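You operate a simulated robot arm through the tools that you are given. There is no shell and no other tool. Be economical: measure what you need, move in short steps, check, and stop when the job is done.

You are at the controls of a simulated two-armed robot. One attempt, no reset.

TASK
Open the middle side unit drawer, take the jam jar with the latest date from the worktop over the crockery cupboard and put it inside and shut the drawer again. Then take the dish soap and put it on the worktop by the dish rack. Then pull the table-side island cupboard door open. Keep to this order. Set down upright: jam jar, dish soap.

The check looks at the end state, three seconds after you hand in, the way a careful person would. Anything else that was tipped, shoved, dropped, spilled or broken makes it a failure.

THE ROBOT
Two 7-joint arms with fingered hands on one trunk, on a base that drives. Base frame: it is fixed to the floor where the robot stands at the start and does not move with it; the origin is under the middle of the robot, x ahead of it, y to its left, z up; the surface under the hand at the start is at about z = 91. Readings come in cm, degrees, newtons and seconds.
The left shoulder is at the start at [7, 13.2, 103.7], the right one opposite. With the tool pointing down near the work surface each hand reaches from about 10 to 62 cm from the robot's upright axis, wherever it stands, measured 20 degrees to its own side. Places, roughly: dish soap [-125, -75, 100]; middle side unit drawer [50, -40, 50]; middle side unit drawer inside [50, -40, 50]; table-side island cupboard door [-80, 150, 40]; worktop by the dish rack [-210, -80, 90]. Payload 2.3 kg a hand.
Tool frame (each hand has its own): the origin (TCP) lies between the finger pads and is the grasp point; the fingertips stand 2.5 cm ahead of it; z points along the fingers, y is the line along which they close. The gripper opens to 8.8 cm. The gripper's body begins 2.9 cm behind the TCP. The gripper is a hand of 3 fingers: y runs from the thumb to the fingers, the wrist lies at [-1.3, -9.7, -16.2] in the tool frame, and closing takes about 1.5 s.
Orientation is told as [roll, pitch, yaw] about the base's x, y, z axes, in that order, counted from this pose: with the fingers straight down and the wrist toward the robot, the tool's x, y and z point along [0, 1, 0], [1, 0, 0] and [0, 0, -1] of the base frame.

THE INTERFACE
- The arms move only by the tool drive_tool. It takes "left_moves", "right_moves" or both (then of equal length, played together; a hand with none holds still); each is a list of rows, each a list of 6 numbers: the shift along the tool's x, y, z in units of 150 mm (1.0 is 150 mm), then the turn, a rotation vector about the tool's x, y, z in units of 60 degrees (1.0 is 60 degrees). In form: [[x, y, z, ax, ay, az], ...]. A call has 1 to 10 rows; each row is the pose to reach, as a shift and turn from the pose commanded when the call began, along the tool's axes at that moment. "left_claw" and "right_claw" are, for a hand that has rows, the finger opening in cm, from 0 to 8.8, set as the call begins (left out, the last holds). A call with a number of a shift or a turn outside -1 to 1 is refused whole. Rows are played at 5 a second. More than 5 cm and 8.6 degrees between two rows, or a gripper value outside its range, and nothing of the call is played. Where a pose cannot be reached the arm comes as near as it can. A force on the tool above 40 N (or 10 N above the force at the start of the call, whichever is more), or a blocked arm, ends the call early, and 0.2 s more pass. Each finger travels about 10.8 cm/s and halts on what it meets, pressing with about 26 N; the grip force reading is that of the motor and also rises with nothing between the fingers. The clock runs only during rows and for 0.2 s after the last one: add rows that repeat a pose to give the fingers time. It gives the time, the measured TCP pose, the force on the tool (base axes), the opening and the grip force at its end, in the units of the frame above (readings bear some noise), with the torque about the TCP (base axes, N m) and any sound that the robot's microphone picked up, and new pictures: "views" is both (left out), scene, wrist or none (wrist: the cameras of the hands that moved).
- Cameras (640 x 400 px; columns grow to the right, rows downward): "scene" is now at [9.99, -5.93, 133.99]; the picture's right is [-0.78, -0.63, 0.00], its down [-0.47, 0.59, -0.66] and it looks along [0.41, -0.51, -0.75] (base axes); focal length 214 px, centre (320, 200). "left" rides on the left gripper at [-5.8, -8.5, -9.9] in its tool frame; the picture's right is [-0.67, -0.35, 0.66], its down [0.69, -0.63, 0.37] and it looks along [0.28, 0.69, 0.66] (tool axes); focal length 261 px, centre (320, 200). "right" rides on the right gripper at [5.8, -8.5, -10] in its tool frame; the picture's right is [-0.67, 0.35, -0.66], its down [-0.69, -0.63, 0.37] and it looks along [-0.29, 0.69, 0.66] (tool axes); focal length 261 px, centre (320, 200). There is no depth. A picture from a camera that has moved, and an enlarged one, comes with that camera's place and axes in the base frame and with its lens.
- raise_lower(by): slides the trunk up (or, below 0, down) by that many cm; the arms and the scene camera ride with it, the base frame stays. It gives what a move gives, with no picture.
- steer(legs): drives the robot by 1 to 6 legs, each [ahead, left, turn to the left] in cm, cm and degrees, along the robot's own axes; the way and the turn of a leg run together, so that a leg with both is an arc; at most 150 cm and 180 degrees a leg. The arms and the cameras ride along, it lands a little off, and it stops where it bumps. It gives what a move gives, and a new picture of the scene camera.
- move_fingers(index, middle, thumb_bend, thumb_turn, hand): sets how far each is bent, from 0 (flat) to 1 (curled in); at 0.3 the hand is open as for a grip, at 0.7 the pads meet at the TCP. One left out holds its place. A second passes; each finger stops where it meets its share of the squeeze, and holds until it gets a number again. A gripper value or a shape takes the hand back. It gives what a move gives, with no picture; readings hold the bend of each and the force on the fingers (four entries, about 0 where the hand has none), thumb and palm. thumb_turn goes from beside the hand (0) to across from the fingers (1), as for a grip.
- hand_shape(shape, hand): the hand has 3 fingers and takes this shape, open, in about a second: jaw (thumb against the fingers, like two jaws); tri (thumb and two fingers); tip (a fingertip pinch); poke (one finger out to press); point (the index stretched); flat (the hand flat); cup (the hand cupped); fist (a fist). The gripper value then closes the fingers along that shape, each until it touches; the sizes above hold for jaw. It gives what a move gives, with no picture.
- pan_tilt(pan, tilt): turns the head with the scene camera to pan (to the left, within 86 degrees either way) and tilt (down, from -29 to 69), counted from straight ahead of the robot. It gives what a move gives, and a new picture of the scene camera.
- enlarge(camera, box): a new picture of the part [left, top, right, bottom] of that camera's present view, enlarged. The clock stands still meanwhile.
- hand_in(): hands the job in; it is judged then, once.

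Work in short steps. Places have to be worked out from the pictures, the camera data and where the tool is seen: move nearer, look again, correct. Check each grasp and each placing, and mend what went wrong. You have 165 turns and 260 pictures in all, those below and enlarged ones among them. Open the grippers and draw the arms clear of the work before you hand the job in, unless the task says otherwise; then end with one line.

The tools are called as name(argument=value, ...) on one line, values as JSON. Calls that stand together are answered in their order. drive_tool: Moves the arms, as the interface text tells. Its arguments: {"type":"object","properties":{"left_moves":{"type":"array","items":{"type":"array","items":{"type":"number"}}},"left_claw":{"type":"number"},"right_moves":{"type":"array","items":{"type":"array","items":{"type":"number"}}},"right_claw":{"type":"number"},"views":{"type":"string","enum":["both","scene","wrist","none"]}},"required":[]} The other tools are called the same way: raise_lower (by) slides the trunk up or down; hand_shape (shape, hand) gives the hand a shape; move_fingers (index, middle, thumb_bend, thumb_turn, hand) moves the fingers one by one; steer (legs) drives the base; pan_tilt (pan, tilt) turns the head that bears the scene camera; enlarge (camera, box) takes an enlarged picture of a part of a camera's view; hand_in () hands the job in.

At the start:

```text
time_s: 0.0
left_position: [45.34, -0.6, 114.71]
left_ee_rot: [0.0, 0.0, 0.0]
left_ft_force: [0.1, -0.1, -0.6]
left_torque: [0.0, -0.05, 0.01]
left_width: 8.76
left_grip_force: 0.0
left_shape: jaw
left_bend: [0.3, 0.3, 0.3, 0.98]
left_finger forces: [0.1, 0.0, 0.1, 0.1, 0.0, 0.1]
right_position: [24.77, -38.09, 118.81]
right_ee_rot: [0.1, 0.0, -0.1]
right_ft_force: [-0.4, -0.3, -0.6]
right_torque: [-0.01, 0.01, 0.02]
right_width: 8.76
right_grip_force: 0.0
right_shape: jaw
right_bend: [0.3, 0.3, 0.3, 0.98]
right_finger forces: [0.0, 0.0, 0.1, 0.1, 0.0, 0.1]
trunk travel left (down, up): [-59.5, 24.5]
robot x, y, heading: [0.3, -0.18, -0.0]
head pan, tilt: [-51.1, 48.9]
```

scene: 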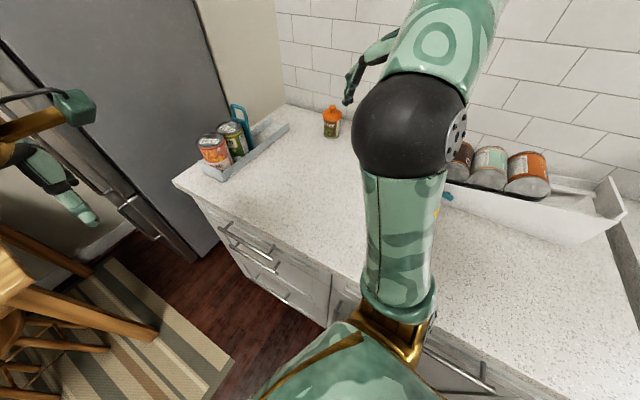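
right: 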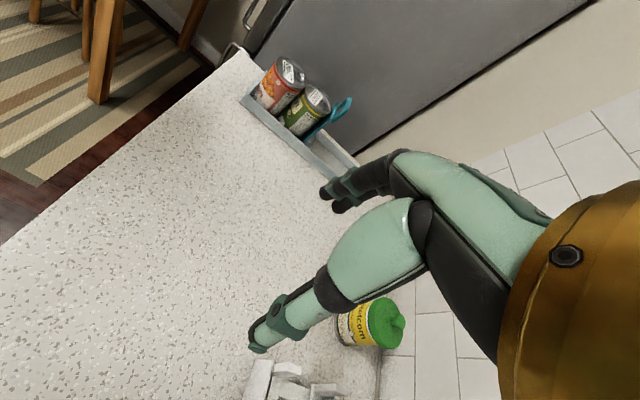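
left: 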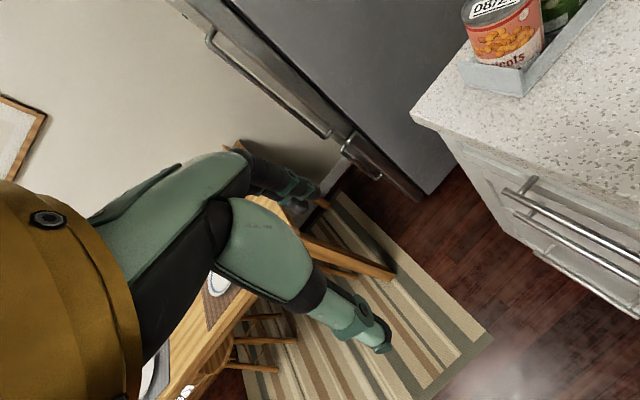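

I start by looking around: the head is panned right over the worktop; I want a wider view of it.

pan_tilt(pan=-30, tilt=35)

pan_tilt(pan=-86, tilt=35)

pan_tilt(pan=60, tilt=25)

```text
time_s: 0.8
left_position: [45.29, -0.65, 114.68]
left_ee_rot: [0.1, -0.1, 0.1]
left_ft_force: [0.1, -0.3, -0.1]
left_torque: [-0.04, 0.03, 0.0]
left_width: 8.76
left_grip_force: 0.1
left_shape: jaw
left_bend: [0.3, 0.3, 0.3, 0.98]
left_finger forces: [0.0, 0.0, 0.0, 0.1, 0.0, 0.1]
right_position: [24.74, -38.05, 118.78]
right_ee_rot: [-0.1, 0.0, 0.1]
right_ft_force: [-0.2, 0.1, -0.5]
right_torque: [-0.02, 0.03, 0.01]
right_width: 8.77
right_grip_force: 0.2
right_shape: jaw
right_bend: [0.3, 0.3, 0.3, 0.98]
right_finger forces: [0.0, 0.0, 0.0, 0.1, 0.0, 0.1]
trunk travel left (down, up): [-59.5, 24.5]
robot x, y, heading: [0.06, 0.27, -0.1]
head pan, tilt: [-30.0, 35.0]
camera scene: at [12.7, -4.27, 136.0], right [-0.5, -0.87, 0.0], down [-0.5, 0.29, -0.82], along [0.71, -0.41, -0.57], focal length 214 px, centre (320, 200)
```

scene: 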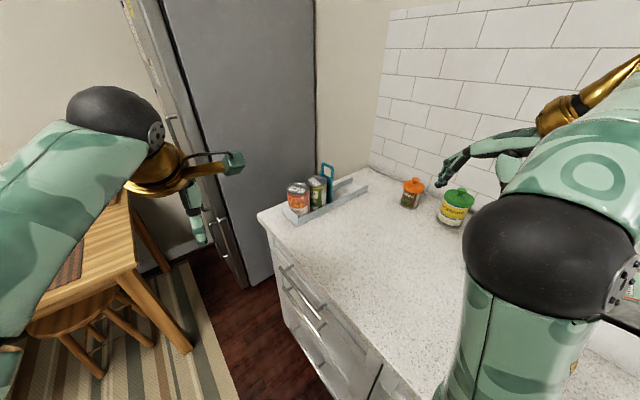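

```text
time_s: 2.1
left_position: [45.41, -0.68, 114.68]
left_ee_rot: [0.0, 0.0, 0.0]
left_ft_force: [0.3, 0.1, -0.3]
left_torque: [0.01, 0.0, 0.0]
left_width: 8.75
left_grip_force: 0.1
left_shape: jaw
left_bend: [0.3, 0.3, 0.3, 0.98]
left_finger forces: [0.0, 0.1, 0.1, 0.0, 0.0, 0.0]
right_position: [24.72, -38.13, 118.75]
right_ee_rot: [0.0, 0.0, 0.0]
right_ft_force: [0.0, 0.4, 0.2]
right_torque: [0.0, 0.01, 0.0]
right_width: 8.75
right_grip_force: 0.1
right_shape: jaw
right_bend: [0.3, 0.3, 0.3, 0.98]
right_finger forces: [0.1, 0.0, 0.1, 0.0, 0.0, 0.1]
trunk travel left (down, up): [-59.5, 24.5]
robot x, y, heading: [-0.45, -0.17, 0.1]
head pan, tilt: [-85.9, 35.0]
camera scene: at [5.72, -8.64, 136.01], right [-1.0, -0.07, 0.0], down [-0.04, 0.57, -0.82], along [0.06, -0.82, -0.57], focal length 214 px, centre (320, 200)
```

scene: 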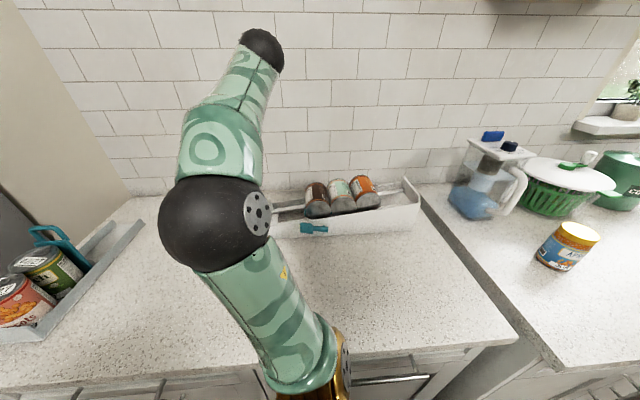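

```text
time_s: 4.4
left_position: [45.42, -0.62, 114.73]
left_ee_rot: [0.0, 0.0, 0.0]
left_ft_force: [0.0, 0.2, 0.3]
left_torque: [0.01, 0.02, 0.02]
left_width: 8.74
left_grip_force: 0.1
left_shape: jaw
left_bend: [0.3, 0.3, 0.3, 0.98]
left_finger forces: [0.0, 0.1, 0.0, 0.0, 0.1, 0.1]
right_position: [24.79, -37.97, 118.81]
right_ee_rot: [0.0, 0.1, 0.0]
right_ft_force: [-0.2, -0.8, 1.2]
right_torque: [0.01, -0.01, 0.02]
right_width: 8.75
right_grip_force: 0.0
right_shape: jaw
right_bend: [0.3, 0.3, 0.3, 0.98]
right_finger forces: [0.0, 0.1, 0.1, 0.0, 0.1, 0.0]
trunk travel left (down, up): [-59.5, 24.5]
robot x, y, heading: [-0.03, -0.23, -0.1]
head pan, tilt: [60.0, 25.0]
camera scene: at [9.7, 8.12, 137.59], right [0.87, -0.5, 0.0], down [-0.21, -0.37, -0.91], along [0.45, 0.78, -0.42], focal length 214 px, centre (320, 200)
```

scene: 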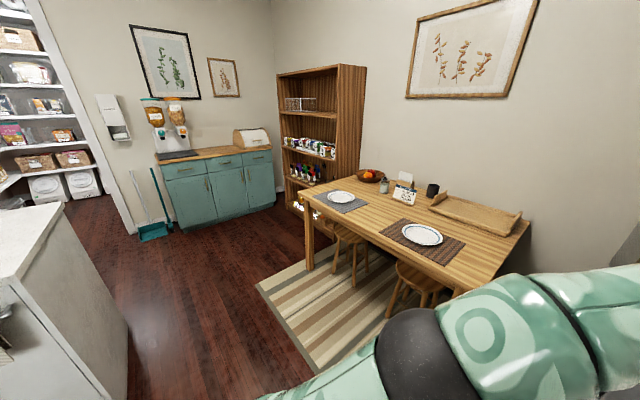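

I need labels of items on the worktops; look closer.

pan_tilt(pan=-86, tilt=25)

enlarge(camera="scene", box=[220, 140, 420, 265])

enlarge(camera="scene", box=[440, 120, 640, 245])

enlarge(camera="right", box=[240, 240, 440, 365])

```text
time_s: 6.7
left_position: [45.34, -0.69, 114.58]
left_ee_rot: [0.0, 0.0, 0.1]
left_ft_force: [-0.5, 0.0, -0.1]
left_torque: [-0.01, -0.02, -0.02]
left_width: 8.75
left_grip_force: 0.2
left_shape: jaw
left_bend: [0.3, 0.3, 0.3, 0.98]
left_finger forces: [0.0, 0.1, 0.0, 0.0, 0.1, 0.0]
right_position: [24.73, -37.98, 118.76]
right_ee_rot: [0.0, 0.0, 0.0]
right_ft_force: [0.5, 0.3, 0.2]
right_torque: [0.0, 0.02, -0.04]
right_width: 8.73
right_grip_force: 0.0
right_shape: jaw
right_bend: [0.3, 0.3, 0.3, 0.98]
right_finger forces: [0.0, 0.0, 0.1, 0.1, 0.0, 0.0]
trunk travel left (down, up): [-59.5, 24.5]
robot x, y, heading: [0.06, -0.15, -0.1]
head pan, tilt: [-85.9, 25.0]
camera scene: at [5.75, -9.05, 137.58], right [-1.0, -0.07, 0.0], down [-0.03, 0.42, -0.91], along [0.06, -0.9, -0.42], focal length 214 px, centre (320, 200)
```

scene: 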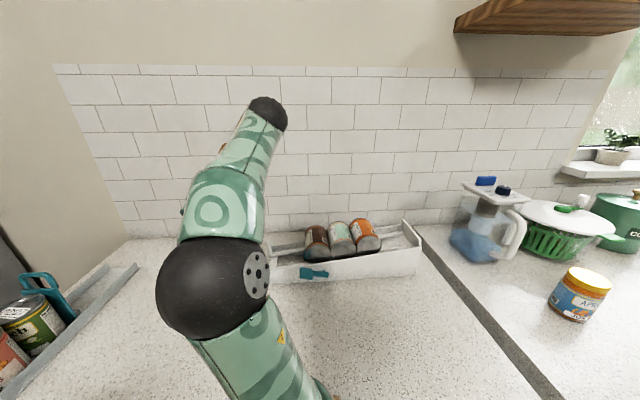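

```text
3.20 times, centred on (320, 202) of scene
camera zoom: at [5.75, -9.05, 137.58], right [-1.0, -0.07, 0.0], down [-0.03, 0.42, -0.91], along [0.06, -0.9, -0.42], focal length 686 px, centre (320, 192)
```

zoom: 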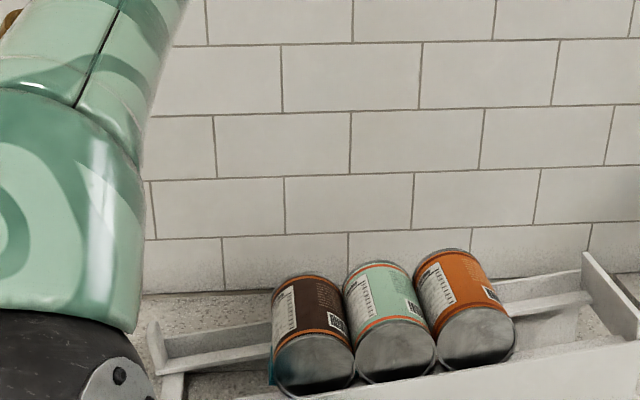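

```text
3.20 times, centred on (540, 182) of scene
camera zoom: at [5.75, -9.05, 137.58], right [-1.0, -0.07, 0.0], down [-0.03, 0.42, -0.91], along [0.06, -0.9, -0.42], focal length 686 px, centre (-384, 256)
```

zoom: 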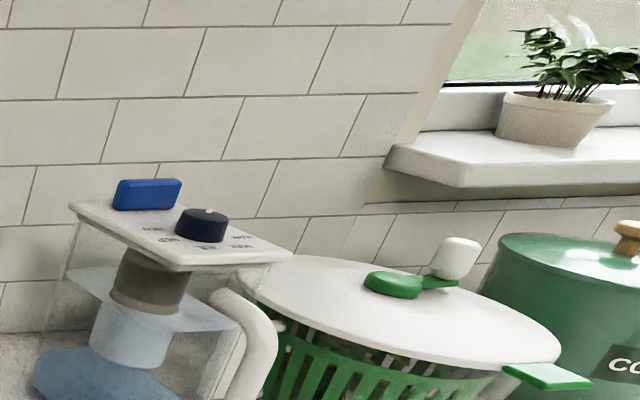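

```text
3.20 times, centred on (340, 302) of right
camera zoom: at [16.3, -32.22, 128.71], right [0.35, -0.67, 0.66], down [-0.63, -0.69, -0.37], along [0.69, -0.29, -0.66], focal length 834 px, centre (256, -128)
```

zoom: 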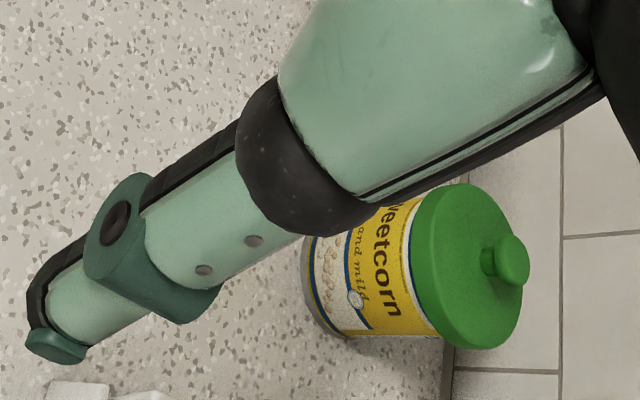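

The jar right of the partition reads "Apri..." – probably jam. I raise the trunk for clearance and back up along the counter to see.

raise_lower(by=12)

steer(legs=[[-55, 0, 0]])

```text
time_s: 8.2
left_position: [45.35, -0.68, 126.66]
left_ee_rot: [0.0, 0.0, -0.1]
left_ft_force: [-0.3, 1.1, 0.3]
left_torque: [-0.01, 0.01, 0.02]
left_width: 8.75
left_grip_force: 0.0
left_shape: jaw
left_bend: [0.3, 0.3, 0.3, 0.98]
left_finger forces: [0.0, 0.0, 0.0, 0.0, 0.0, 0.0]
right_position: [24.63, -38.07, 130.79]
right_ee_rot: [0.0, 0.1, 0.0]
right_ft_force: [1.1, 0.3, 0.0]
right_torque: [0.02, 0.02, -0.02]
right_width: 8.75
right_grip_force: 0.0
right_shape: jaw
right_bend: [0.3, 0.3, 0.3, 0.98]
right_finger forces: [0.1, 0.1, 0.0, 0.1, 0.1, 0.0]
trunk travel left (down, up): [-71.5, 12.5]
robot x, y, heading: [0.0, -0.14, 0.2]
head pan, tilt: [-85.9, 25.0]
```

```text
time_s: 11.3
left_position: [-8.41, -0.75, 126.57]
left_ee_rot: [-0.1, -0.1, -0.5]
left_ft_force: [-0.4, 0.2, -0.5]
left_torque: [-0.04, -0.02, 0.04]
left_width: 8.76
left_grip_force: 0.1
left_shape: jaw
left_bend: [0.3, 0.3, 0.3, 0.98]
left_finger forces: [0.1, 0.1, 0.0, 0.0, 0.0, 0.0]
right_position: [-29.27, -38.1, 130.62]
right_ee_rot: [0.0, 0.1, -0.6]
right_ft_force: [0.2, 0.4, -0.1]
right_torque: [0.01, 0.0, -0.02]
right_width: 8.74
right_grip_force: 0.1
right_shape: jaw
right_bend: [0.3, 0.3, 0.3, 0.98]
right_finger forces: [0.1, 0.1, 0.0, 0.1, 0.0, 0.1]
trunk travel left (down, up): [-71.5, 12.5]
robot x, y, heading: [-54.03, -0.03, -0.5]
head pan, tilt: [-85.9, 25.0]
camera scene: at [-47.99, -8.89, 149.58], right [-1.0, -0.06, 0.0], down [-0.03, 0.42, -0.91], along [0.06, -0.9, -0.42], focal length 214 px, centre (320, 200)
```

scene: 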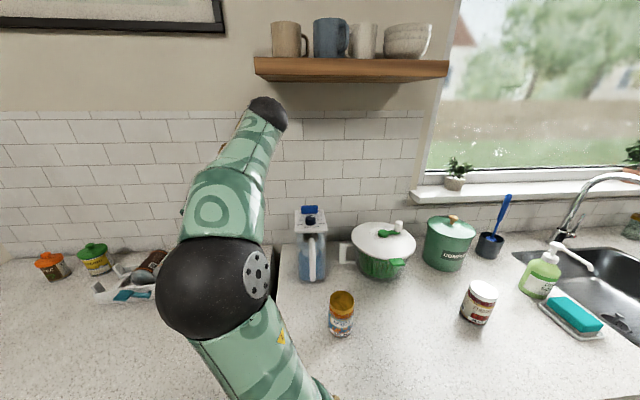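

Two jam jars visible. I enlarge each.

enlarge(camera="scene", box=[300, 280, 380, 330])

enlarge(camera="scene", box=[440, 270, 520, 320])

pan_tilt(pan=-86, tilt=50)

```text
8.00 times, centred on (340, 305) of scene
camera zoom: at [-47.99, -8.89, 149.58], right [-1.0, -0.06, 0.0], down [-0.03, 0.42, -0.91], along [0.06, -0.9, -0.42], focal length 1716 px, centre (160, -640)
```

zoom: 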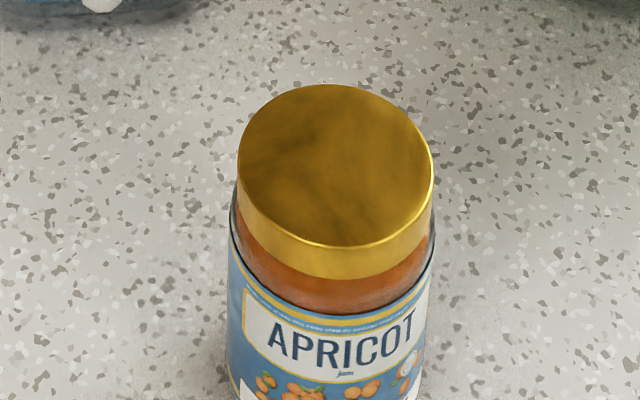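

```text
8.00 times, centred on (480, 295) of scene
camera zoom: at [-47.99, -8.89, 149.58], right [-1.0, -0.06, 0.0], down [-0.03, 0.42, -0.91], along [0.06, -0.9, -0.42], focal length 1716 px, centre (-960, -560)
```

zoom: 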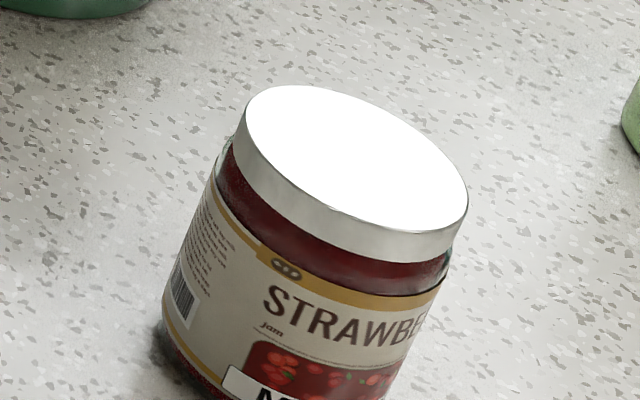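

```text
time_s: 12.2
left_position: [-8.45, -0.77, 126.63]
left_ee_rot: [0.1, -0.1, -0.6]
left_ft_force: [-0.6, -0.5, 0.0]
left_torque: [0.01, 0.02, 0.01]
left_width: 8.76
left_grip_force: 0.0
left_shape: jaw
left_bend: [0.3, 0.3, 0.3, 0.98]
left_finger forces: [0.1, 0.1, 0.0, 0.1, 0.0, 0.1]
right_position: [-29.34, -37.99, 130.8]
right_ee_rot: [0.0, 0.0, -0.5]
right_ft_force: [0.7, -0.1, -0.7]
right_torque: [-0.01, 0.0, -0.01]
right_width: 8.74
right_grip_force: 0.0
right_shape: jaw
right_bend: [0.3, 0.3, 0.3, 0.98]
right_finger forces: [0.0, 0.1, 0.1, 0.0, 0.1, 0.1]
trunk travel left (down, up): [-71.5, 12.5]
robot x, y, heading: [-54.57, 0.6, -0.3]
head pan, tilt: [-85.9, 50.0]
camera scene: at [-48.29, -7.38, 145.84], right [-1.0, -0.06, 0.0], down [-0.05, 0.76, -0.64], along [0.04, -0.64, -0.77], focal length 214 px, centre (320, 200)
```

scene: 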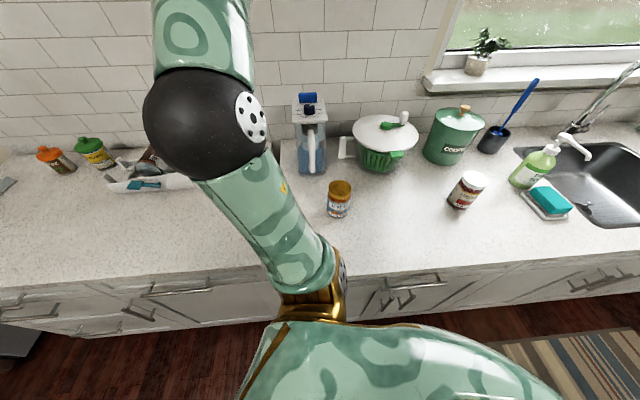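

enlarge(camera="scene", box=[308, 175, 372, 215])

enlarge(camera="scene", box=[435, 170, 499, 210])

```text
10.00 times, centred on (340, 195) of scene
camera zoom: at [-48.29, -7.38, 145.84], right [-1.0, -0.06, 0.0], down [-0.05, 0.76, -0.64], along [0.04, -0.64, -0.77], focal length 2145 px, centre (120, 250)
```

zoom: 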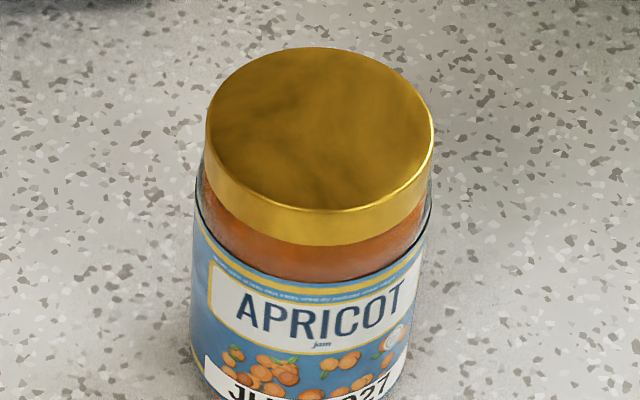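

```text
10.00 times, centred on (467, 190) of scene
camera zoom: at [-48.29, -7.38, 145.84], right [-1.0, -0.06, 0.0], down [-0.05, 0.76, -0.64], along [0.04, -0.64, -0.77], focal length 2145 px, centre (-1150, 300)
```

zoom: 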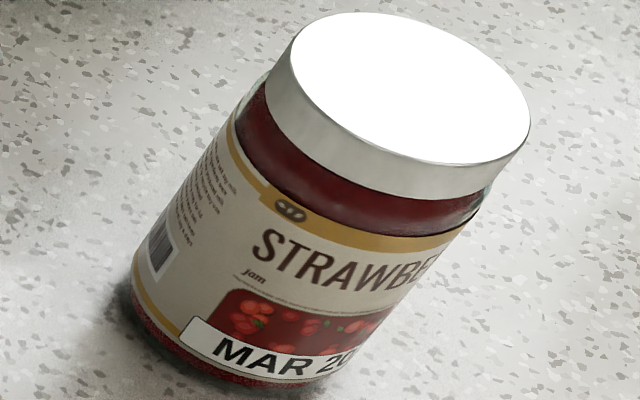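

Apricot: JU? 2027; Strawberry: MAR 20??. I drive back further to read it.

steer(legs=[[-50, 0, 0]])

```text
time_s: 15.2
left_position: [-58.94, -0.35, 126.58]
left_ee_rot: [-0.1, -0.1, -0.2]
left_ft_force: [0.5, -0.4, 0.6]
left_torque: [-0.01, -0.02, -0.04]
left_width: 8.76
left_grip_force: 0.1
left_shape: jaw
left_bend: [0.3, 0.3, 0.3, 0.98]
left_finger forces: [0.0, 0.0, 0.0, 0.1, 0.1, 0.0]
right_position: [-79.75, -37.62, 130.73]
right_ee_rot: [0.0, 0.1, -0.2]
right_ft_force: [-0.4, 0.0, 0.1]
right_torque: [-0.01, 0.02, -0.01]
right_width: 8.75
right_grip_force: 0.2
right_shape: jaw
right_bend: [0.3, 0.3, 0.3, 0.98]
right_finger forces: [0.0, 0.0, 0.1, 0.1, 0.0, 0.0]
trunk travel left (down, up): [-71.5, 12.5]
robot x, y, heading: [-104.66, 0.19, -0.3]
head pan, tilt: [-85.9, 50.0]
camera scene: at [-98.61, -7.09, 145.83], right [-1.0, -0.07, 0.0], down [-0.05, 0.76, -0.64], along [0.04, -0.64, -0.77], focal length 214 px, centre (320, 200)
```

scene: 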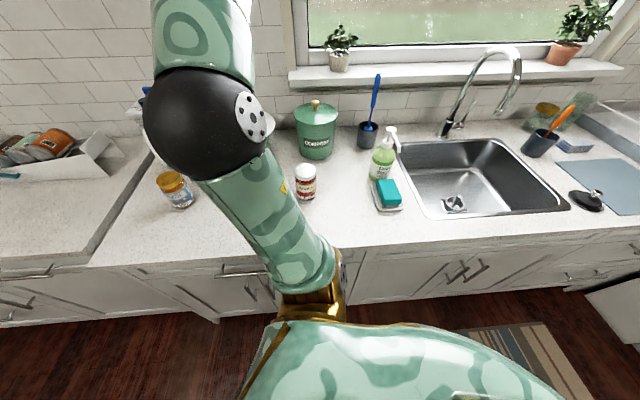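

enlarge(camera="scene", box=[275, 155, 339, 195])

enlarge(camera="scene", box=[145, 165, 209, 205])

enlarge(camera="scene", box=[500, 80, 640, 180])

```text
10.00 times, centred on (307, 175) of scene
camera zoom: at [-98.61, -7.09, 145.83], right [-1.0, -0.07, 0.0], down [-0.05, 0.76, -0.64], along [0.04, -0.64, -0.77], focal length 2145 px, centre (450, 450)
```

zoom: 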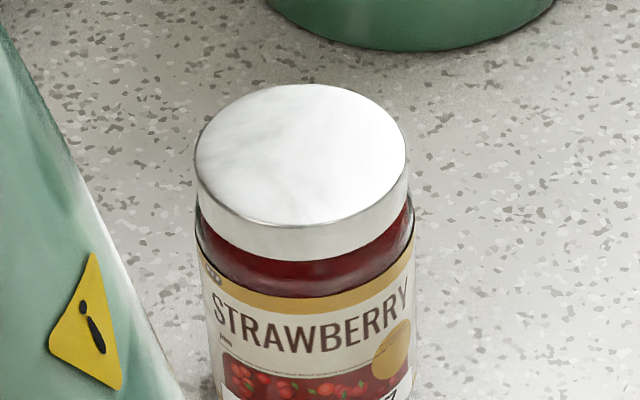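

```text
10.00 times, centred on (177, 185) of scene
camera zoom: at [-98.61, -7.09, 145.83], right [-1.0, -0.07, 0.0], down [-0.05, 0.76, -0.64], along [0.04, -0.64, -0.77], focal length 2145 px, centre (1750, 350)
```

zoom: 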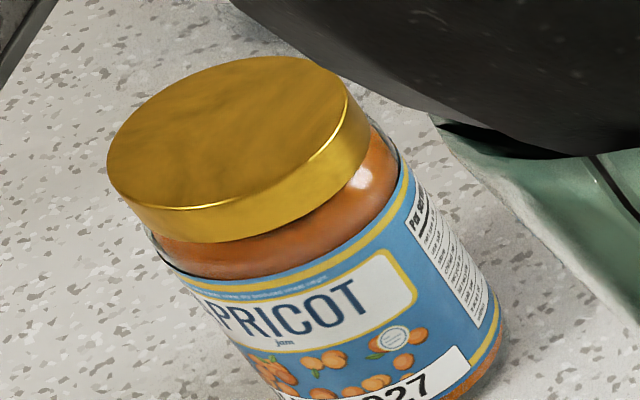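

```text
4.00 times, centred on (570, 130) of scene
camera zoom: at [-98.61, -7.09, 145.83], right [-1.0, -0.07, 0.0], down [-0.05, 0.76, -0.64], along [0.04, -0.64, -0.77], focal length 858 px, centre (-680, 480)
```

zoom: 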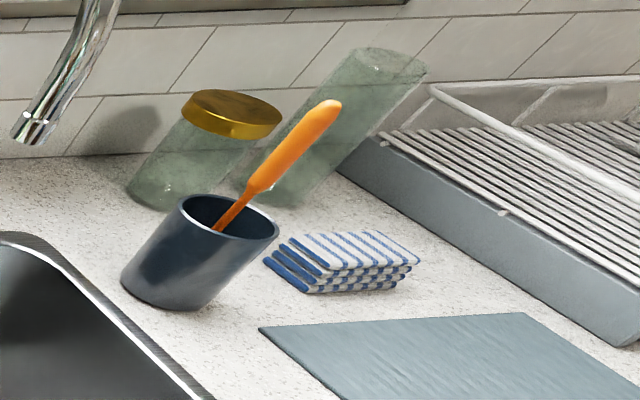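

enlarge(camera="scene", box=[280, 175, 344, 215])

enlarge(camera="scene", box=[145, 180, 209, 220])

pan_tilt(pan=-86, tilt=69)

pan_tilt(pan=-50, tilt=40)

```text
10.00 times, centred on (312, 195) of scene
camera zoom: at [-98.61, -7.09, 145.83], right [-1.0, -0.07, 0.0], down [-0.05, 0.76, -0.64], along [0.04, -0.64, -0.77], focal length 2145 px, centre (400, 250)
```

zoom: 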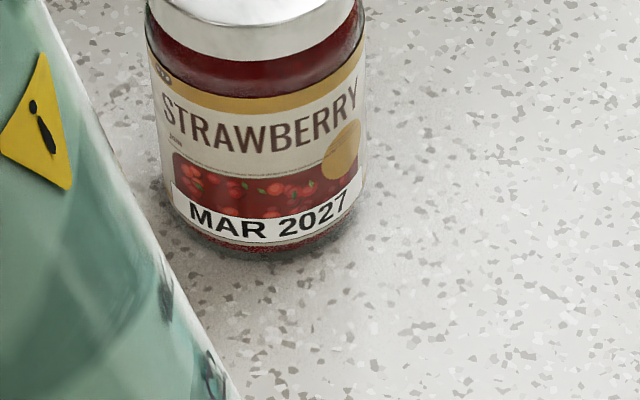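

```text
10.00 times, centred on (177, 200) of scene
camera zoom: at [-98.61, -7.09, 145.83], right [-1.0, -0.07, 0.0], down [-0.05, 0.76, -0.64], along [0.04, -0.64, -0.77], focal length 2145 px, centre (1750, 200)
```

zoom: 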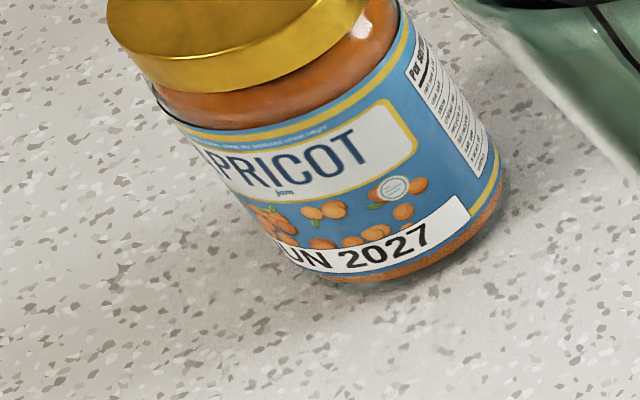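

```text
time_s: 16.0
left_position: [-58.99, -0.22, 126.66]
left_ee_rot: [0.0, 0.0, -0.2]
left_ft_force: [-0.2, -0.6, 0.0]
left_torque: [-0.01, 0.04, -0.02]
left_width: 8.76
left_grip_force: 0.1
left_shape: jaw
left_bend: [0.3, 0.3, 0.3, 0.98]
left_finger forces: [0.1, 0.0, 0.1, 0.0, 0.0, 0.1]
right_position: [-79.83, -37.61, 130.79]
right_ee_rot: [0.0, 0.0, -0.1]
right_ft_force: [0.1, 0.5, -0.6]
right_torque: [0.0, 0.02, -0.02]
right_width: 8.78
right_grip_force: 0.0
right_shape: jaw
right_bend: [0.3, 0.3, 0.3, 0.98]
right_finger forces: [0.0, 0.0, 0.1, 0.0, 0.0, 0.0]
trunk travel left (down, up): [-71.5, 12.5]
robot x, y, heading: [-104.52, 0.4, -0.1]
head pan, tilt: [-85.9, 68.8]
camera scene: at [-98.97, -4.99, 143.65], right [-1.0, -0.07, 0.0], down [-0.06, 0.93, -0.36], along [0.03, -0.36, -0.93], focal length 214 px, centre (320, 200)
```

scene: 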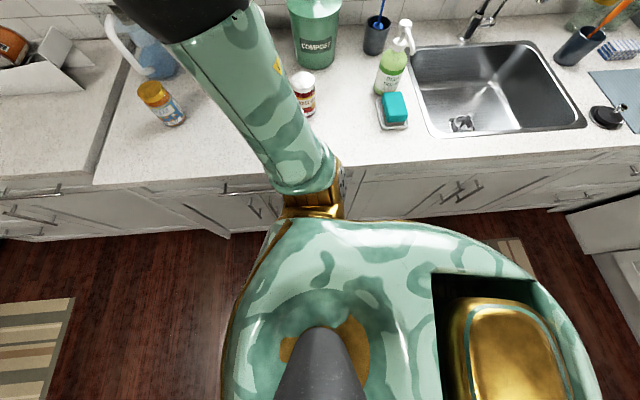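

```text
time_s: 17.0
left_position: [-59.03, -0.29, 126.74]
left_ee_rot: [0.0, 0.0, -0.2]
left_ft_force: [0.4, 0.0, 0.2]
left_torque: [0.0, 0.02, -0.01]
left_width: 8.76
left_grip_force: 0.0
left_shape: jaw
left_bend: [0.3, 0.3, 0.3, 0.98]
left_finger forces: [0.1, 0.0, 0.0, 0.0, 0.0, 0.0]
right_position: [-79.82, -37.64, 130.79]
right_ee_rot: [0.0, 0.1, -0.2]
right_ft_force: [-0.7, -0.1, -0.1]
right_torque: [0.0, 0.03, 0.01]
right_width: 8.75
right_grip_force: 0.0
right_shape: jaw
right_bend: [0.3, 0.3, 0.3, 0.98]
right_finger forces: [0.0, 0.0, 0.0, 0.0, 0.0, 0.0]
trunk travel left (down, up): [-71.5, 12.5]
robot x, y, heading: [-103.99, 0.3, -0.2]
head pan, tilt: [-50.0, 40.0]
camera scene: at [-93.88, -5.93, 147.25], right [-0.77, -0.64, 0.0], down [-0.41, 0.49, -0.77], along [0.49, -0.59, -0.64], focal length 214 px, centre (320, 200)
```

scene: 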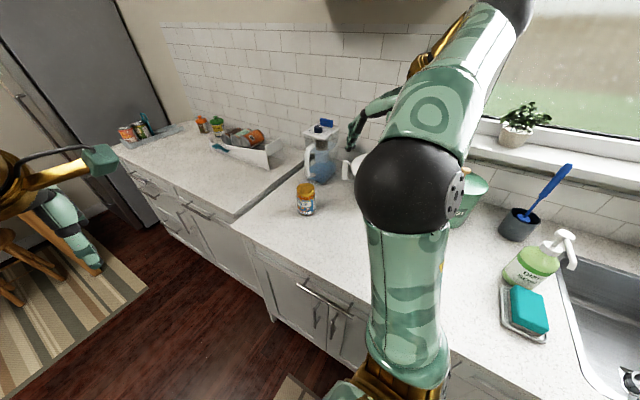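

Apricot (JUN 2027) is the later of the two. Now go to the aisle and look at the side unit drawers first.

steer(legs=[[0, 45, 0], [105, 0, 0], [0, 0, -60]])

pan_tilt(pan=0, tilt=50)

```text
time_s: 27.4
left_position: [25.43, 3.34, 126.79]
left_ee_rot: [0.0, 0.0, -60.3]
left_ft_force: [0.3, 0.1, 0.1]
left_torque: [-0.01, 0.01, 0.02]
left_width: 8.77
left_grip_force: 0.0
left_shape: jaw
left_bend: [0.3, 0.3, 0.3, 0.98]
left_finger forces: [0.0, 0.1, 0.0, 0.0, 0.0, 0.0]
right_position: [-17.16, 2.71, 130.89]
right_ee_rot: [0.0, 0.0, -60.3]
right_ft_force: [0.7, 0.3, -0.7]
right_torque: [-0.03, -0.04, -0.01]
right_width: 8.76
right_grip_force: 0.1
right_shape: jaw
right_bend: [0.3, 0.3, 0.3, 0.98]
right_finger forces: [0.1, 0.0, 0.0, 0.1, 0.0, 0.1]
trunk travel left (down, up): [-71.5, 12.5]
robot x, y, heading: [3.42, 43.23, -60.2]
head pan, tilt: [-50.0, 40.0]
camera scene: at [3.17, 30.88, 147.25], right [-0.94, 0.35, 0.0], down [0.22, 0.6, -0.77], along [-0.27, -0.72, -0.64], focal length 214 px, centre (320, 200)
```

scene: 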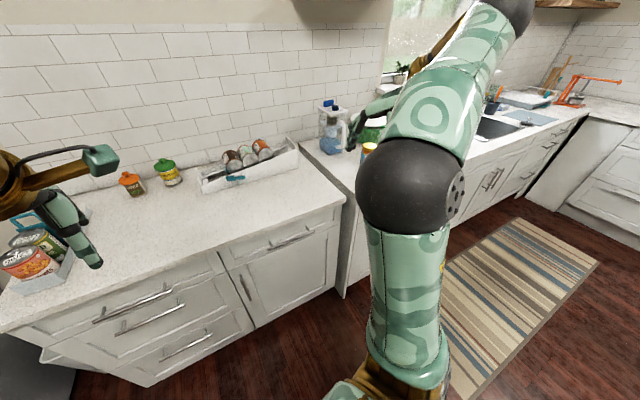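

```text
time_s: 28.6
left_position: [25.41, 3.38, 126.65]
left_ee_rot: [0.0, 0.1, -60.3]
left_ft_force: [1.1, 0.3, -0.3]
left_torque: [0.0, 0.01, 0.01]
left_width: 8.8
left_grip_force: 0.1
left_shape: jaw
left_bend: [0.3, 0.3, 0.3, 0.98]
left_finger forces: [0.0, 0.0, 0.0, 0.0, 0.0, 0.0]
right_position: [-17.28, 2.68, 130.77]
right_ee_rot: [0.0, 0.2, -60.3]
right_ft_force: [0.4, -0.7, -0.4]
right_torque: [0.0, -0.02, 0.0]
right_width: 8.74
right_grip_force: 0.0
right_shape: jaw
right_bend: [0.3, 0.3, 0.3, 0.98]
right_finger forces: [0.2, 0.1, 0.0, 0.1, 0.1, 0.1]
trunk travel left (down, up): [-71.5, 12.5]
robot x, y, heading: [3.24, 42.94, -60.4]
head pan, tilt: [0.0, 50.0]
camera scene: at [9.89, 32.16, 145.84], right [-0.87, -0.49, 0.0], down [-0.38, 0.67, -0.64], along [0.32, -0.56, -0.77], focal length 214 px, centre (320, 200)
```

scene: 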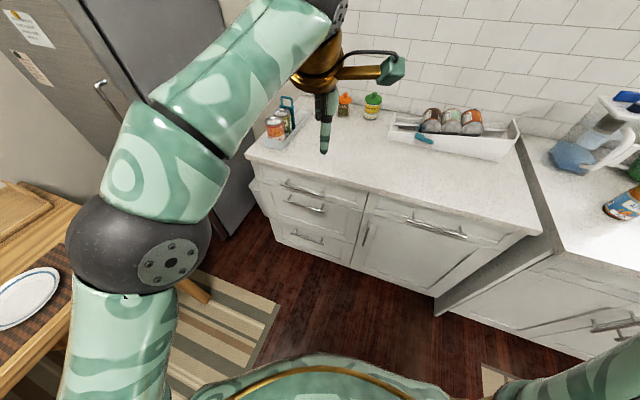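

enlarge(camera="scene", box=[230, 150, 390, 270])

```text
3.33 times, centred on (310, 210) of scene
camera zoom: at [9.89, 32.16, 145.84], right [-0.87, -0.49, 0.0], down [-0.38, 0.67, -0.64], along [0.32, -0.56, -0.77], focal length 715 px, centre (353, 167)
```

zoom: 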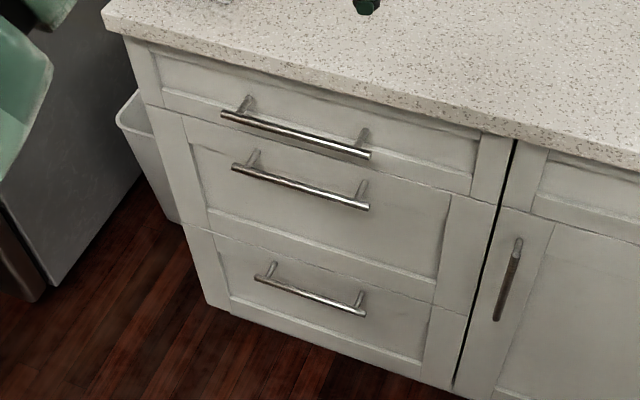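

The kitchen is turned about 8° from the base axes; the middle drawer handle is near (46,-16,70). I face the unit squarely, standing back about 75 cm, and lower the trunk.

steer(legs=[[0, 0, -21.5], [-10.4, 18.8, 0]])

raise_lower(by=-40)

drive_tool(left_moves=[[0, 0, 0, -0.14, 0, 0], [0, 0, 0, -0.28, 0, 0], [0, 0, 0, -0.42, 0, 0], [0, 0, 0, -0.56, 0, 0], [0, 0, 0, -0.7, 0, 0], [0, 0, 0, -0.84, 0, 0], [0, 0, 0, -0.97, 0, 0]], left_claw=6, views="none")

pan_tilt(pan=5, tilt=35)

```text
time_s: 31.4
left_position: [26.57, 10.79, 126.63]
left_ee_rot: [0.1, 0.1, -81.7]
left_ft_force: [-0.4, 0.4, -0.5]
left_torque: [0.05, 0.01, 0.01]
left_width: 8.73
left_grip_force: 0.1
left_shape: jaw
left_bend: [0.3, 0.3, 0.3, 0.98]
left_finger forces: [0.0, 0.0, 0.1, 0.0, 0.0, 0.1]
right_position: [-13.41, 25.86, 130.6]
right_ee_rot: [0.1, 0.2, -81.7]
right_ft_force: [0.3, 0.1, 0.3]
right_torque: [0.01, -0.04, -0.01]
right_width: 8.77
right_grip_force: 0.1
right_shape: jaw
right_bend: [0.3, 0.3, 0.3, 0.98]
right_finger forces: [0.1, 0.0, 0.0, 0.0, 0.1, 0.0]
trunk travel left (down, up): [-71.5, 12.5]
robot x, y, heading: [20.92, 55.94, -81.6]
head pan, tilt: [0.0, 50.0]
camera scene: at [22.59, 43.39, 145.82], right [-0.99, -0.14, 0.0], down [-0.11, 0.76, -0.64], along [0.09, -0.63, -0.77], focal length 214 px, centre (320, 200)
```

scene: 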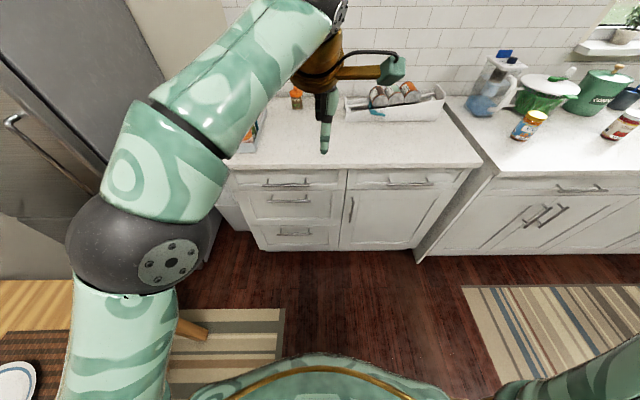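

```text
time_s: 35.3
left_position: [26.88, 11.1, 86.66]
left_ee_rot: [0.0, 0.0, -81.7]
left_ft_force: [0.1, 0.3, -0.3]
left_torque: [0.02, 0.01, -0.02]
left_width: 8.77
left_grip_force: 0.1
left_shape: jaw
left_bend: [0.3, 0.3, 0.3, 0.98]
left_finger forces: [0.0, 0.0, 0.0, 0.0, 0.0, 0.0]
right_position: [-13.03, 26.09, 90.78]
right_ee_rot: [-0.1, 0.1, -81.7]
right_ft_force: [-0.2, 0.4, 0.7]
right_torque: [0.01, 0.02, 0.03]
right_width: 8.76
right_grip_force: 0.1
right_shape: jaw
right_bend: [0.3, 0.3, 0.3, 0.98]
right_finger forces: [0.0, 0.1, 0.1, 0.1, 0.0, 0.0]
trunk travel left (down, up): [-31.5, 52.5]
robot x, y, heading: [21.26, 56.03, -81.5]
head pan, tilt: [0.0, 50.0]
```

```text
time_s: 36.9
left_position: [26.94, 11.2, 86.49]
left_ee_rot: [0.0, -58.3, -81.8]
left_ft_force: [-0.1, 0.6, 0.1]
left_torque: [0.0, 0.04, -0.04]
left_width: 6.03
left_grip_force: 0.2
left_shape: jaw
left_bend: [0.28, 0.38, 0.59, 0.99]
left_finger forces: [0.1, 0.0, 0.0, 0.1, 0.0, 0.0]
right_position: [-13.2, 26.04, 90.68]
right_ee_rot: [0.0, 0.1, -81.7]
right_ft_force: [0.2, -0.2, -0.3]
right_torque: [0.0, 0.03, -0.02]
right_width: 8.77
right_grip_force: 0.1
right_shape: jaw
right_bend: [0.3, 0.3, 0.3, 0.98]
right_finger forces: [0.0, 0.0, 0.1, 0.1, 0.0, 0.1]
trunk travel left (down, up): [-31.5, 52.5]
robot x, y, heading: [21.04, 56.16, -81.7]
head pan, tilt: [0.0, 50.0]
```

```text
time_s: 37.6
left_position: [26.8, 10.99, 86.52]
left_ee_rot: [0.0, -58.1, -81.6]
left_ft_force: [0.0, -0.1, 0.0]
left_torque: [-0.03, 0.01, 0.0]
left_width: 6.04
left_grip_force: 0.0
left_shape: jaw
left_bend: [0.28, 0.38, 0.59, 0.99]
left_finger forces: [0.0, 0.0, 0.0, 0.0, 0.0, 0.0]
right_position: [-13.24, 26.3, 90.73]
right_ee_rot: [0.0, 0.2, -81.7]
right_ft_force: [-0.2, 0.5, 1.0]
right_torque: [0.0, 0.0, 0.0]
right_width: 8.74
right_grip_force: 0.1
right_shape: jaw
right_bend: [0.3, 0.3, 0.3, 0.98]
right_finger forces: [0.1, 0.0, 0.1, 0.0, 0.0, 0.0]
trunk travel left (down, up): [-31.5, 52.5]
robot x, y, heading: [21.41, 56.19, -81.8]
head pan, tilt: [5.0, 35.0]
camera scene: at [23.79, 42.66, 108.0], right [-0.97, -0.23, 0.0], down [-0.13, 0.56, -0.82], along [0.19, -0.8, -0.57], focal length 214 px, centre (320, 200)
```

scene: 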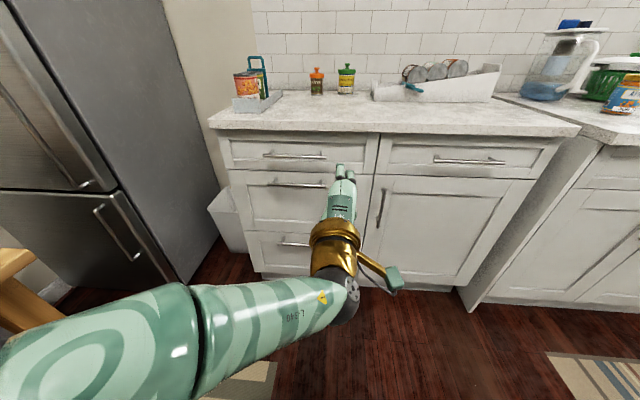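

enlarge(camera="scene", box=[200, 120, 400, 245])

```text
3.20 times, centred on (300, 182) of scene
camera zoom: at [23.79, 42.66, 108.0], right [-0.97, -0.23, 0.0], down [-0.13, 0.56, -0.82], along [0.19, -0.8, -0.57], focal length 686 px, centre (384, 256)
```

zoom: 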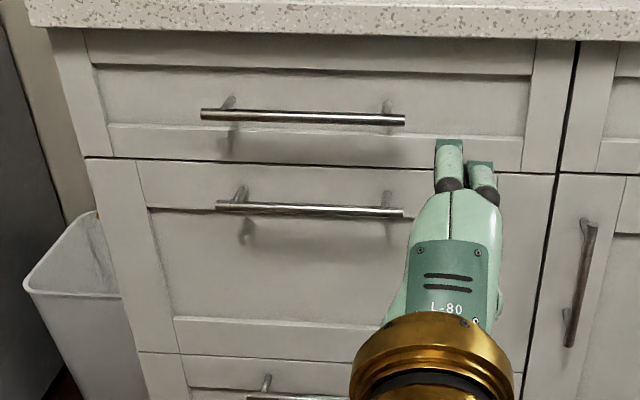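

Handle centre measured at about (46,-16.4,70). I shift the left hand 15 cm left while completing the tilt to horizontal, then lower the trunk.

drive_tool(left_moves=[[0.25, 0, 0, -0.13, 0, 0], [0.5, 0, 0, -0.26, 0, 0], [0.75, 0, 0, -0.39, 0, 0], [1.0, 0, 0, -0.5, 0, 0]], views="none")

raise_lower(by=-16.2)

pan_tilt(pan=15, tilt=40)

```text
time_s: 38.6
left_position: [38.08, 13.65, 87.2]
left_ee_rot: [-6.6, -88.2, -74.4]
left_ft_force: [1.2, -0.8, 0.6]
left_torque: [0.02, 0.0, 0.03]
left_width: 6.02
left_grip_force: 0.0
left_shape: jaw
left_bend: [0.28, 0.38, 0.59, 0.99]
left_finger forces: [0.0, 0.1, 0.1, 0.0, 0.0, 0.0]
left hand out of reach, approached as far as the arm can: row 4
right_position: [-13.01, 26.24, 90.88]
right_ee_rot: [0.0, 0.1, -81.7]
right_ft_force: [0.3, -0.2, -0.2]
right_torque: [0.04, 0.01, -0.04]
right_width: 8.76
right_grip_force: 0.1
right_shape: jaw
right_bend: [0.3, 0.3, 0.3, 0.98]
right_finger forces: [0.0, 0.0, 0.1, 0.1, 0.0, 0.0]
trunk travel left (down, up): [-31.5, 52.5]
robot x, y, heading: [21.17, 56.24, -81.7]
head pan, tilt: [5.0, 35.0]
```

```text
time_s: 40.5
left_position: [37.9, 13.7, 70.97]
left_ee_rot: [-5.7, -88.1, -75.4]
left_ft_force: [-0.9, 0.1, 0.3]
left_torque: [-0.04, 0.03, 0.0]
left_width: 6.01
left_grip_force: 0.0
left_shape: jaw
left_bend: [0.28, 0.38, 0.59, 0.99]
left_finger forces: [0.0, 0.1, 0.0, 0.0, 0.0, 0.0]
right_position: [-13.06, 26.01, 74.63]
right_ee_rot: [0.0, 0.2, -81.7]
right_ft_force: [0.2, -0.6, -0.3]
right_torque: [-0.01, -0.01, -0.02]
right_width: 8.77
right_grip_force: 0.1
right_shape: jaw
right_bend: [0.3, 0.3, 0.3, 0.98]
right_finger forces: [0.0, 0.0, 0.1, 0.0, 0.1, 0.0]
trunk travel left (down, up): [-15.3, 68.7]
robot x, y, heading: [21.34, 55.97, -81.8]
head pan, tilt: [5.0, 35.0]
```

```text
time_s: 41.2
left_position: [37.91, 13.72, 71.01]
left_ee_rot: [-5.8, -88.1, -75.4]
left_ft_force: [0.5, -0.6, -0.2]
left_torque: [-0.01, 0.03, 0.0]
left_width: 6.02
left_grip_force: 0.0
left_shape: jaw
left_bend: [0.28, 0.38, 0.59, 0.99]
left_finger forces: [0.0, 0.1, 0.0, 0.0, 0.1, 0.0]
right_position: [-13.09, 26.12, 74.61]
right_ee_rot: [0.0, 0.1, -81.7]
right_ft_force: [-0.5, 0.6, -0.4]
right_torque: [0.0, 0.01, 0.0]
right_width: 8.77
right_grip_force: 0.0
right_shape: jaw
right_bend: [0.3, 0.3, 0.3, 0.98]
right_finger forces: [0.0, 0.0, 0.1, 0.0, 0.1, 0.1]
trunk travel left (down, up): [-15.3, 68.7]
robot x, y, heading: [20.95, 56.06, -81.7]
head pan, tilt: [15.0, 40.0]
camera scene: at [25.13, 43.42, 91.06], right [-0.92, -0.39, 0.0], down [-0.25, 0.59, -0.77], along [0.3, -0.7, -0.64], focal length 214 px, centre (320, 200)
```

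scene: 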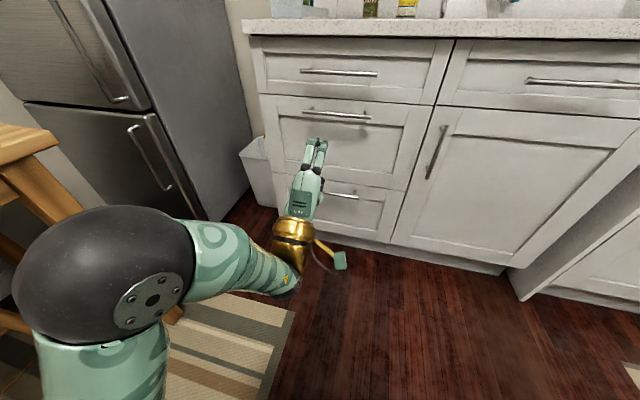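

Hand is level at handle height and lateral position suits. I drive forward most of the way.

steer(legs=[[23, 2.5, 0]])

enlarge(camera="left", box=[0, 0, 640, 400])

```text
time_s: 42.9
left_position: [43.46, -8.89, 70.99]
left_ee_rot: [-5.7, -88.1, -75.7]
left_ft_force: [0.4, 0.5, 0.0]
left_torque: [-0.02, -0.03, 0.01]
left_width: 6.02
left_grip_force: 0.0
left_shape: jaw
left_bend: [0.28, 0.38, 0.59, 0.99]
left_finger forces: [0.1, 0.0, 0.1, 0.0, 0.0, 0.1]
right_position: [-7.55, 3.72, 74.54]
right_ee_rot: [0.0, 0.2, -82.0]
right_ft_force: [0.1, -0.6, -0.6]
right_torque: [0.01, 0.01, -0.05]
right_width: 8.76
right_grip_force: 0.0
right_shape: jaw
right_bend: [0.3, 0.3, 0.3, 0.98]
right_finger forces: [0.1, 0.0, 0.1, 0.0, 0.0, 0.1]
trunk travel left (down, up): [-15.3, 68.7]
robot x, y, heading: [27.0, 33.4, -81.9]
head pan, tilt: [15.0, 40.0]
camera scene: at [30.76, 20.84, 91.05], right [-0.92, -0.39, 0.0], down [-0.25, 0.59, -0.77], along [0.3, -0.7, -0.64], focal length 214 px, centre (320, 200)
```

scene: 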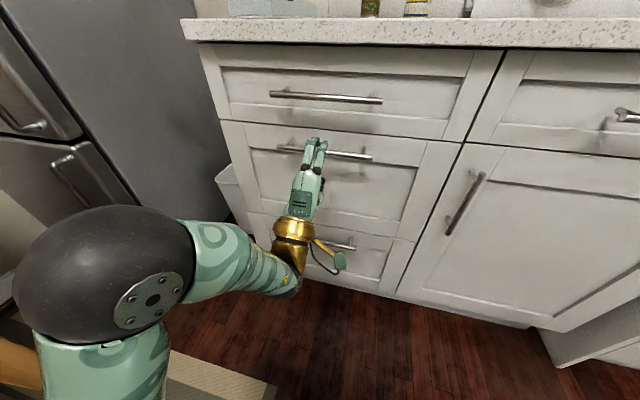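

```text
1.00 times, centred on (320, 200) of left (not enlarged: the box is as wide or as high as the picture)
camera zoom: at [36.07, 0.25, 62.76], right [-0.57, -0.74, -0.37], down [0.73, -0.24, -0.64], along [0.39, -0.63, 0.67], focal length 261 px, centre (320, 200)
```

zoom: 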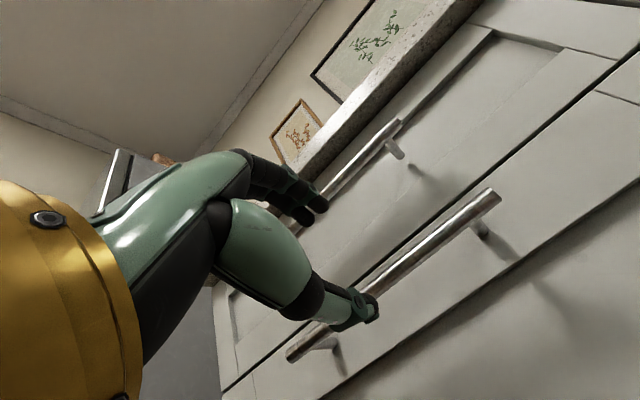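

The bar lies between thumb (below) and fingers (above); TCP is ~7.7 cm short. I advance along the fingers and then close.

drive_tool(left_moves=[[0, -0.02, 0.2, 0, 0, 0], [0, -0.04, 0.35, 0, 0, 0], [0, -0.05, 0.48, 0, 0, 0]], views="both")

```text
time_s: 43.7
left_position: [43.04, -16.1, 70.19]
left_ee_rot: [-7.3, -88.0, -73.8]
left_ft_force: [0.2, -0.5, -0.1]
left_torque: [-0.03, -0.01, -0.02]
left_width: 6.03
left_grip_force: 0.1
left_shape: jaw
left_bend: [0.28, 0.38, 0.59, 0.99]
left_finger forces: [0.0, 0.1, 0.1, 0.0, 0.1, 0.1]
left hand out of reach, approached as far as the arm can: row 1, 2, 3
right_position: [-7.58, 3.67, 74.71]
right_ee_rot: [0.0, 0.1, -82.0]
right_ft_force: [-0.4, -0.8, -0.4]
right_torque: [-0.02, 0.0, 0.0]
right_width: 8.76
right_grip_force: 0.1
right_shape: jaw
right_bend: [0.3, 0.3, 0.3, 0.98]
right_finger forces: [0.0, 0.0, 0.0, 0.0, 0.0, 0.0]
trunk travel left (down, up): [-15.3, 68.7]
robot x, y, heading: [27.07, 33.59, -81.9]
head pan, tilt: [15.0, 40.0]
camera scene: at [30.76, 20.84, 91.05], right [-0.92, -0.39, 0.0], down [-0.25, 0.59, -0.77], along [0.3, -0.7, -0.64], focal length 214 px, centre (320, 200)
camera left: at [35.66, -6.83, 61.91], right [-0.56, -0.74, -0.37], down [0.73, -0.23, -0.64], along [0.39, -0.63, 0.67], focal length 261 px, centre (320, 200)
```

scene: 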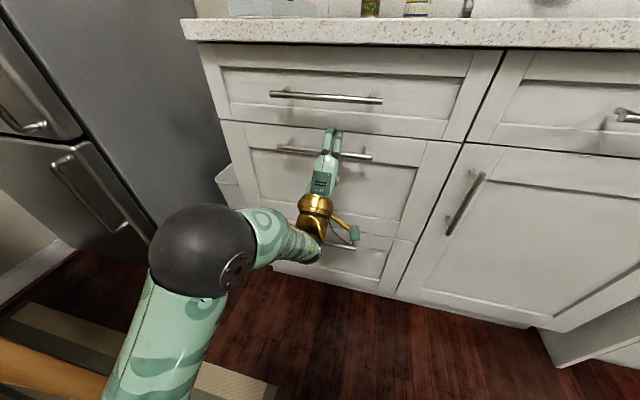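
left: 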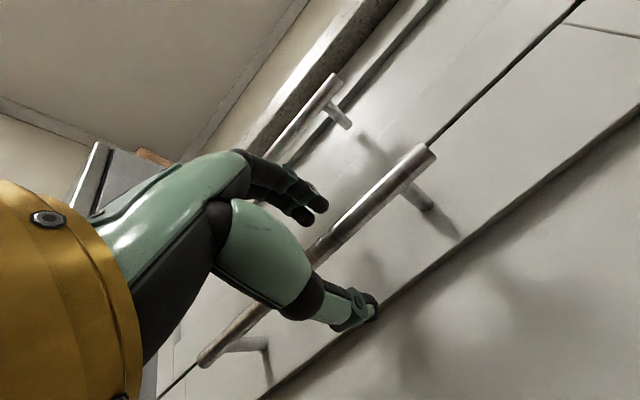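

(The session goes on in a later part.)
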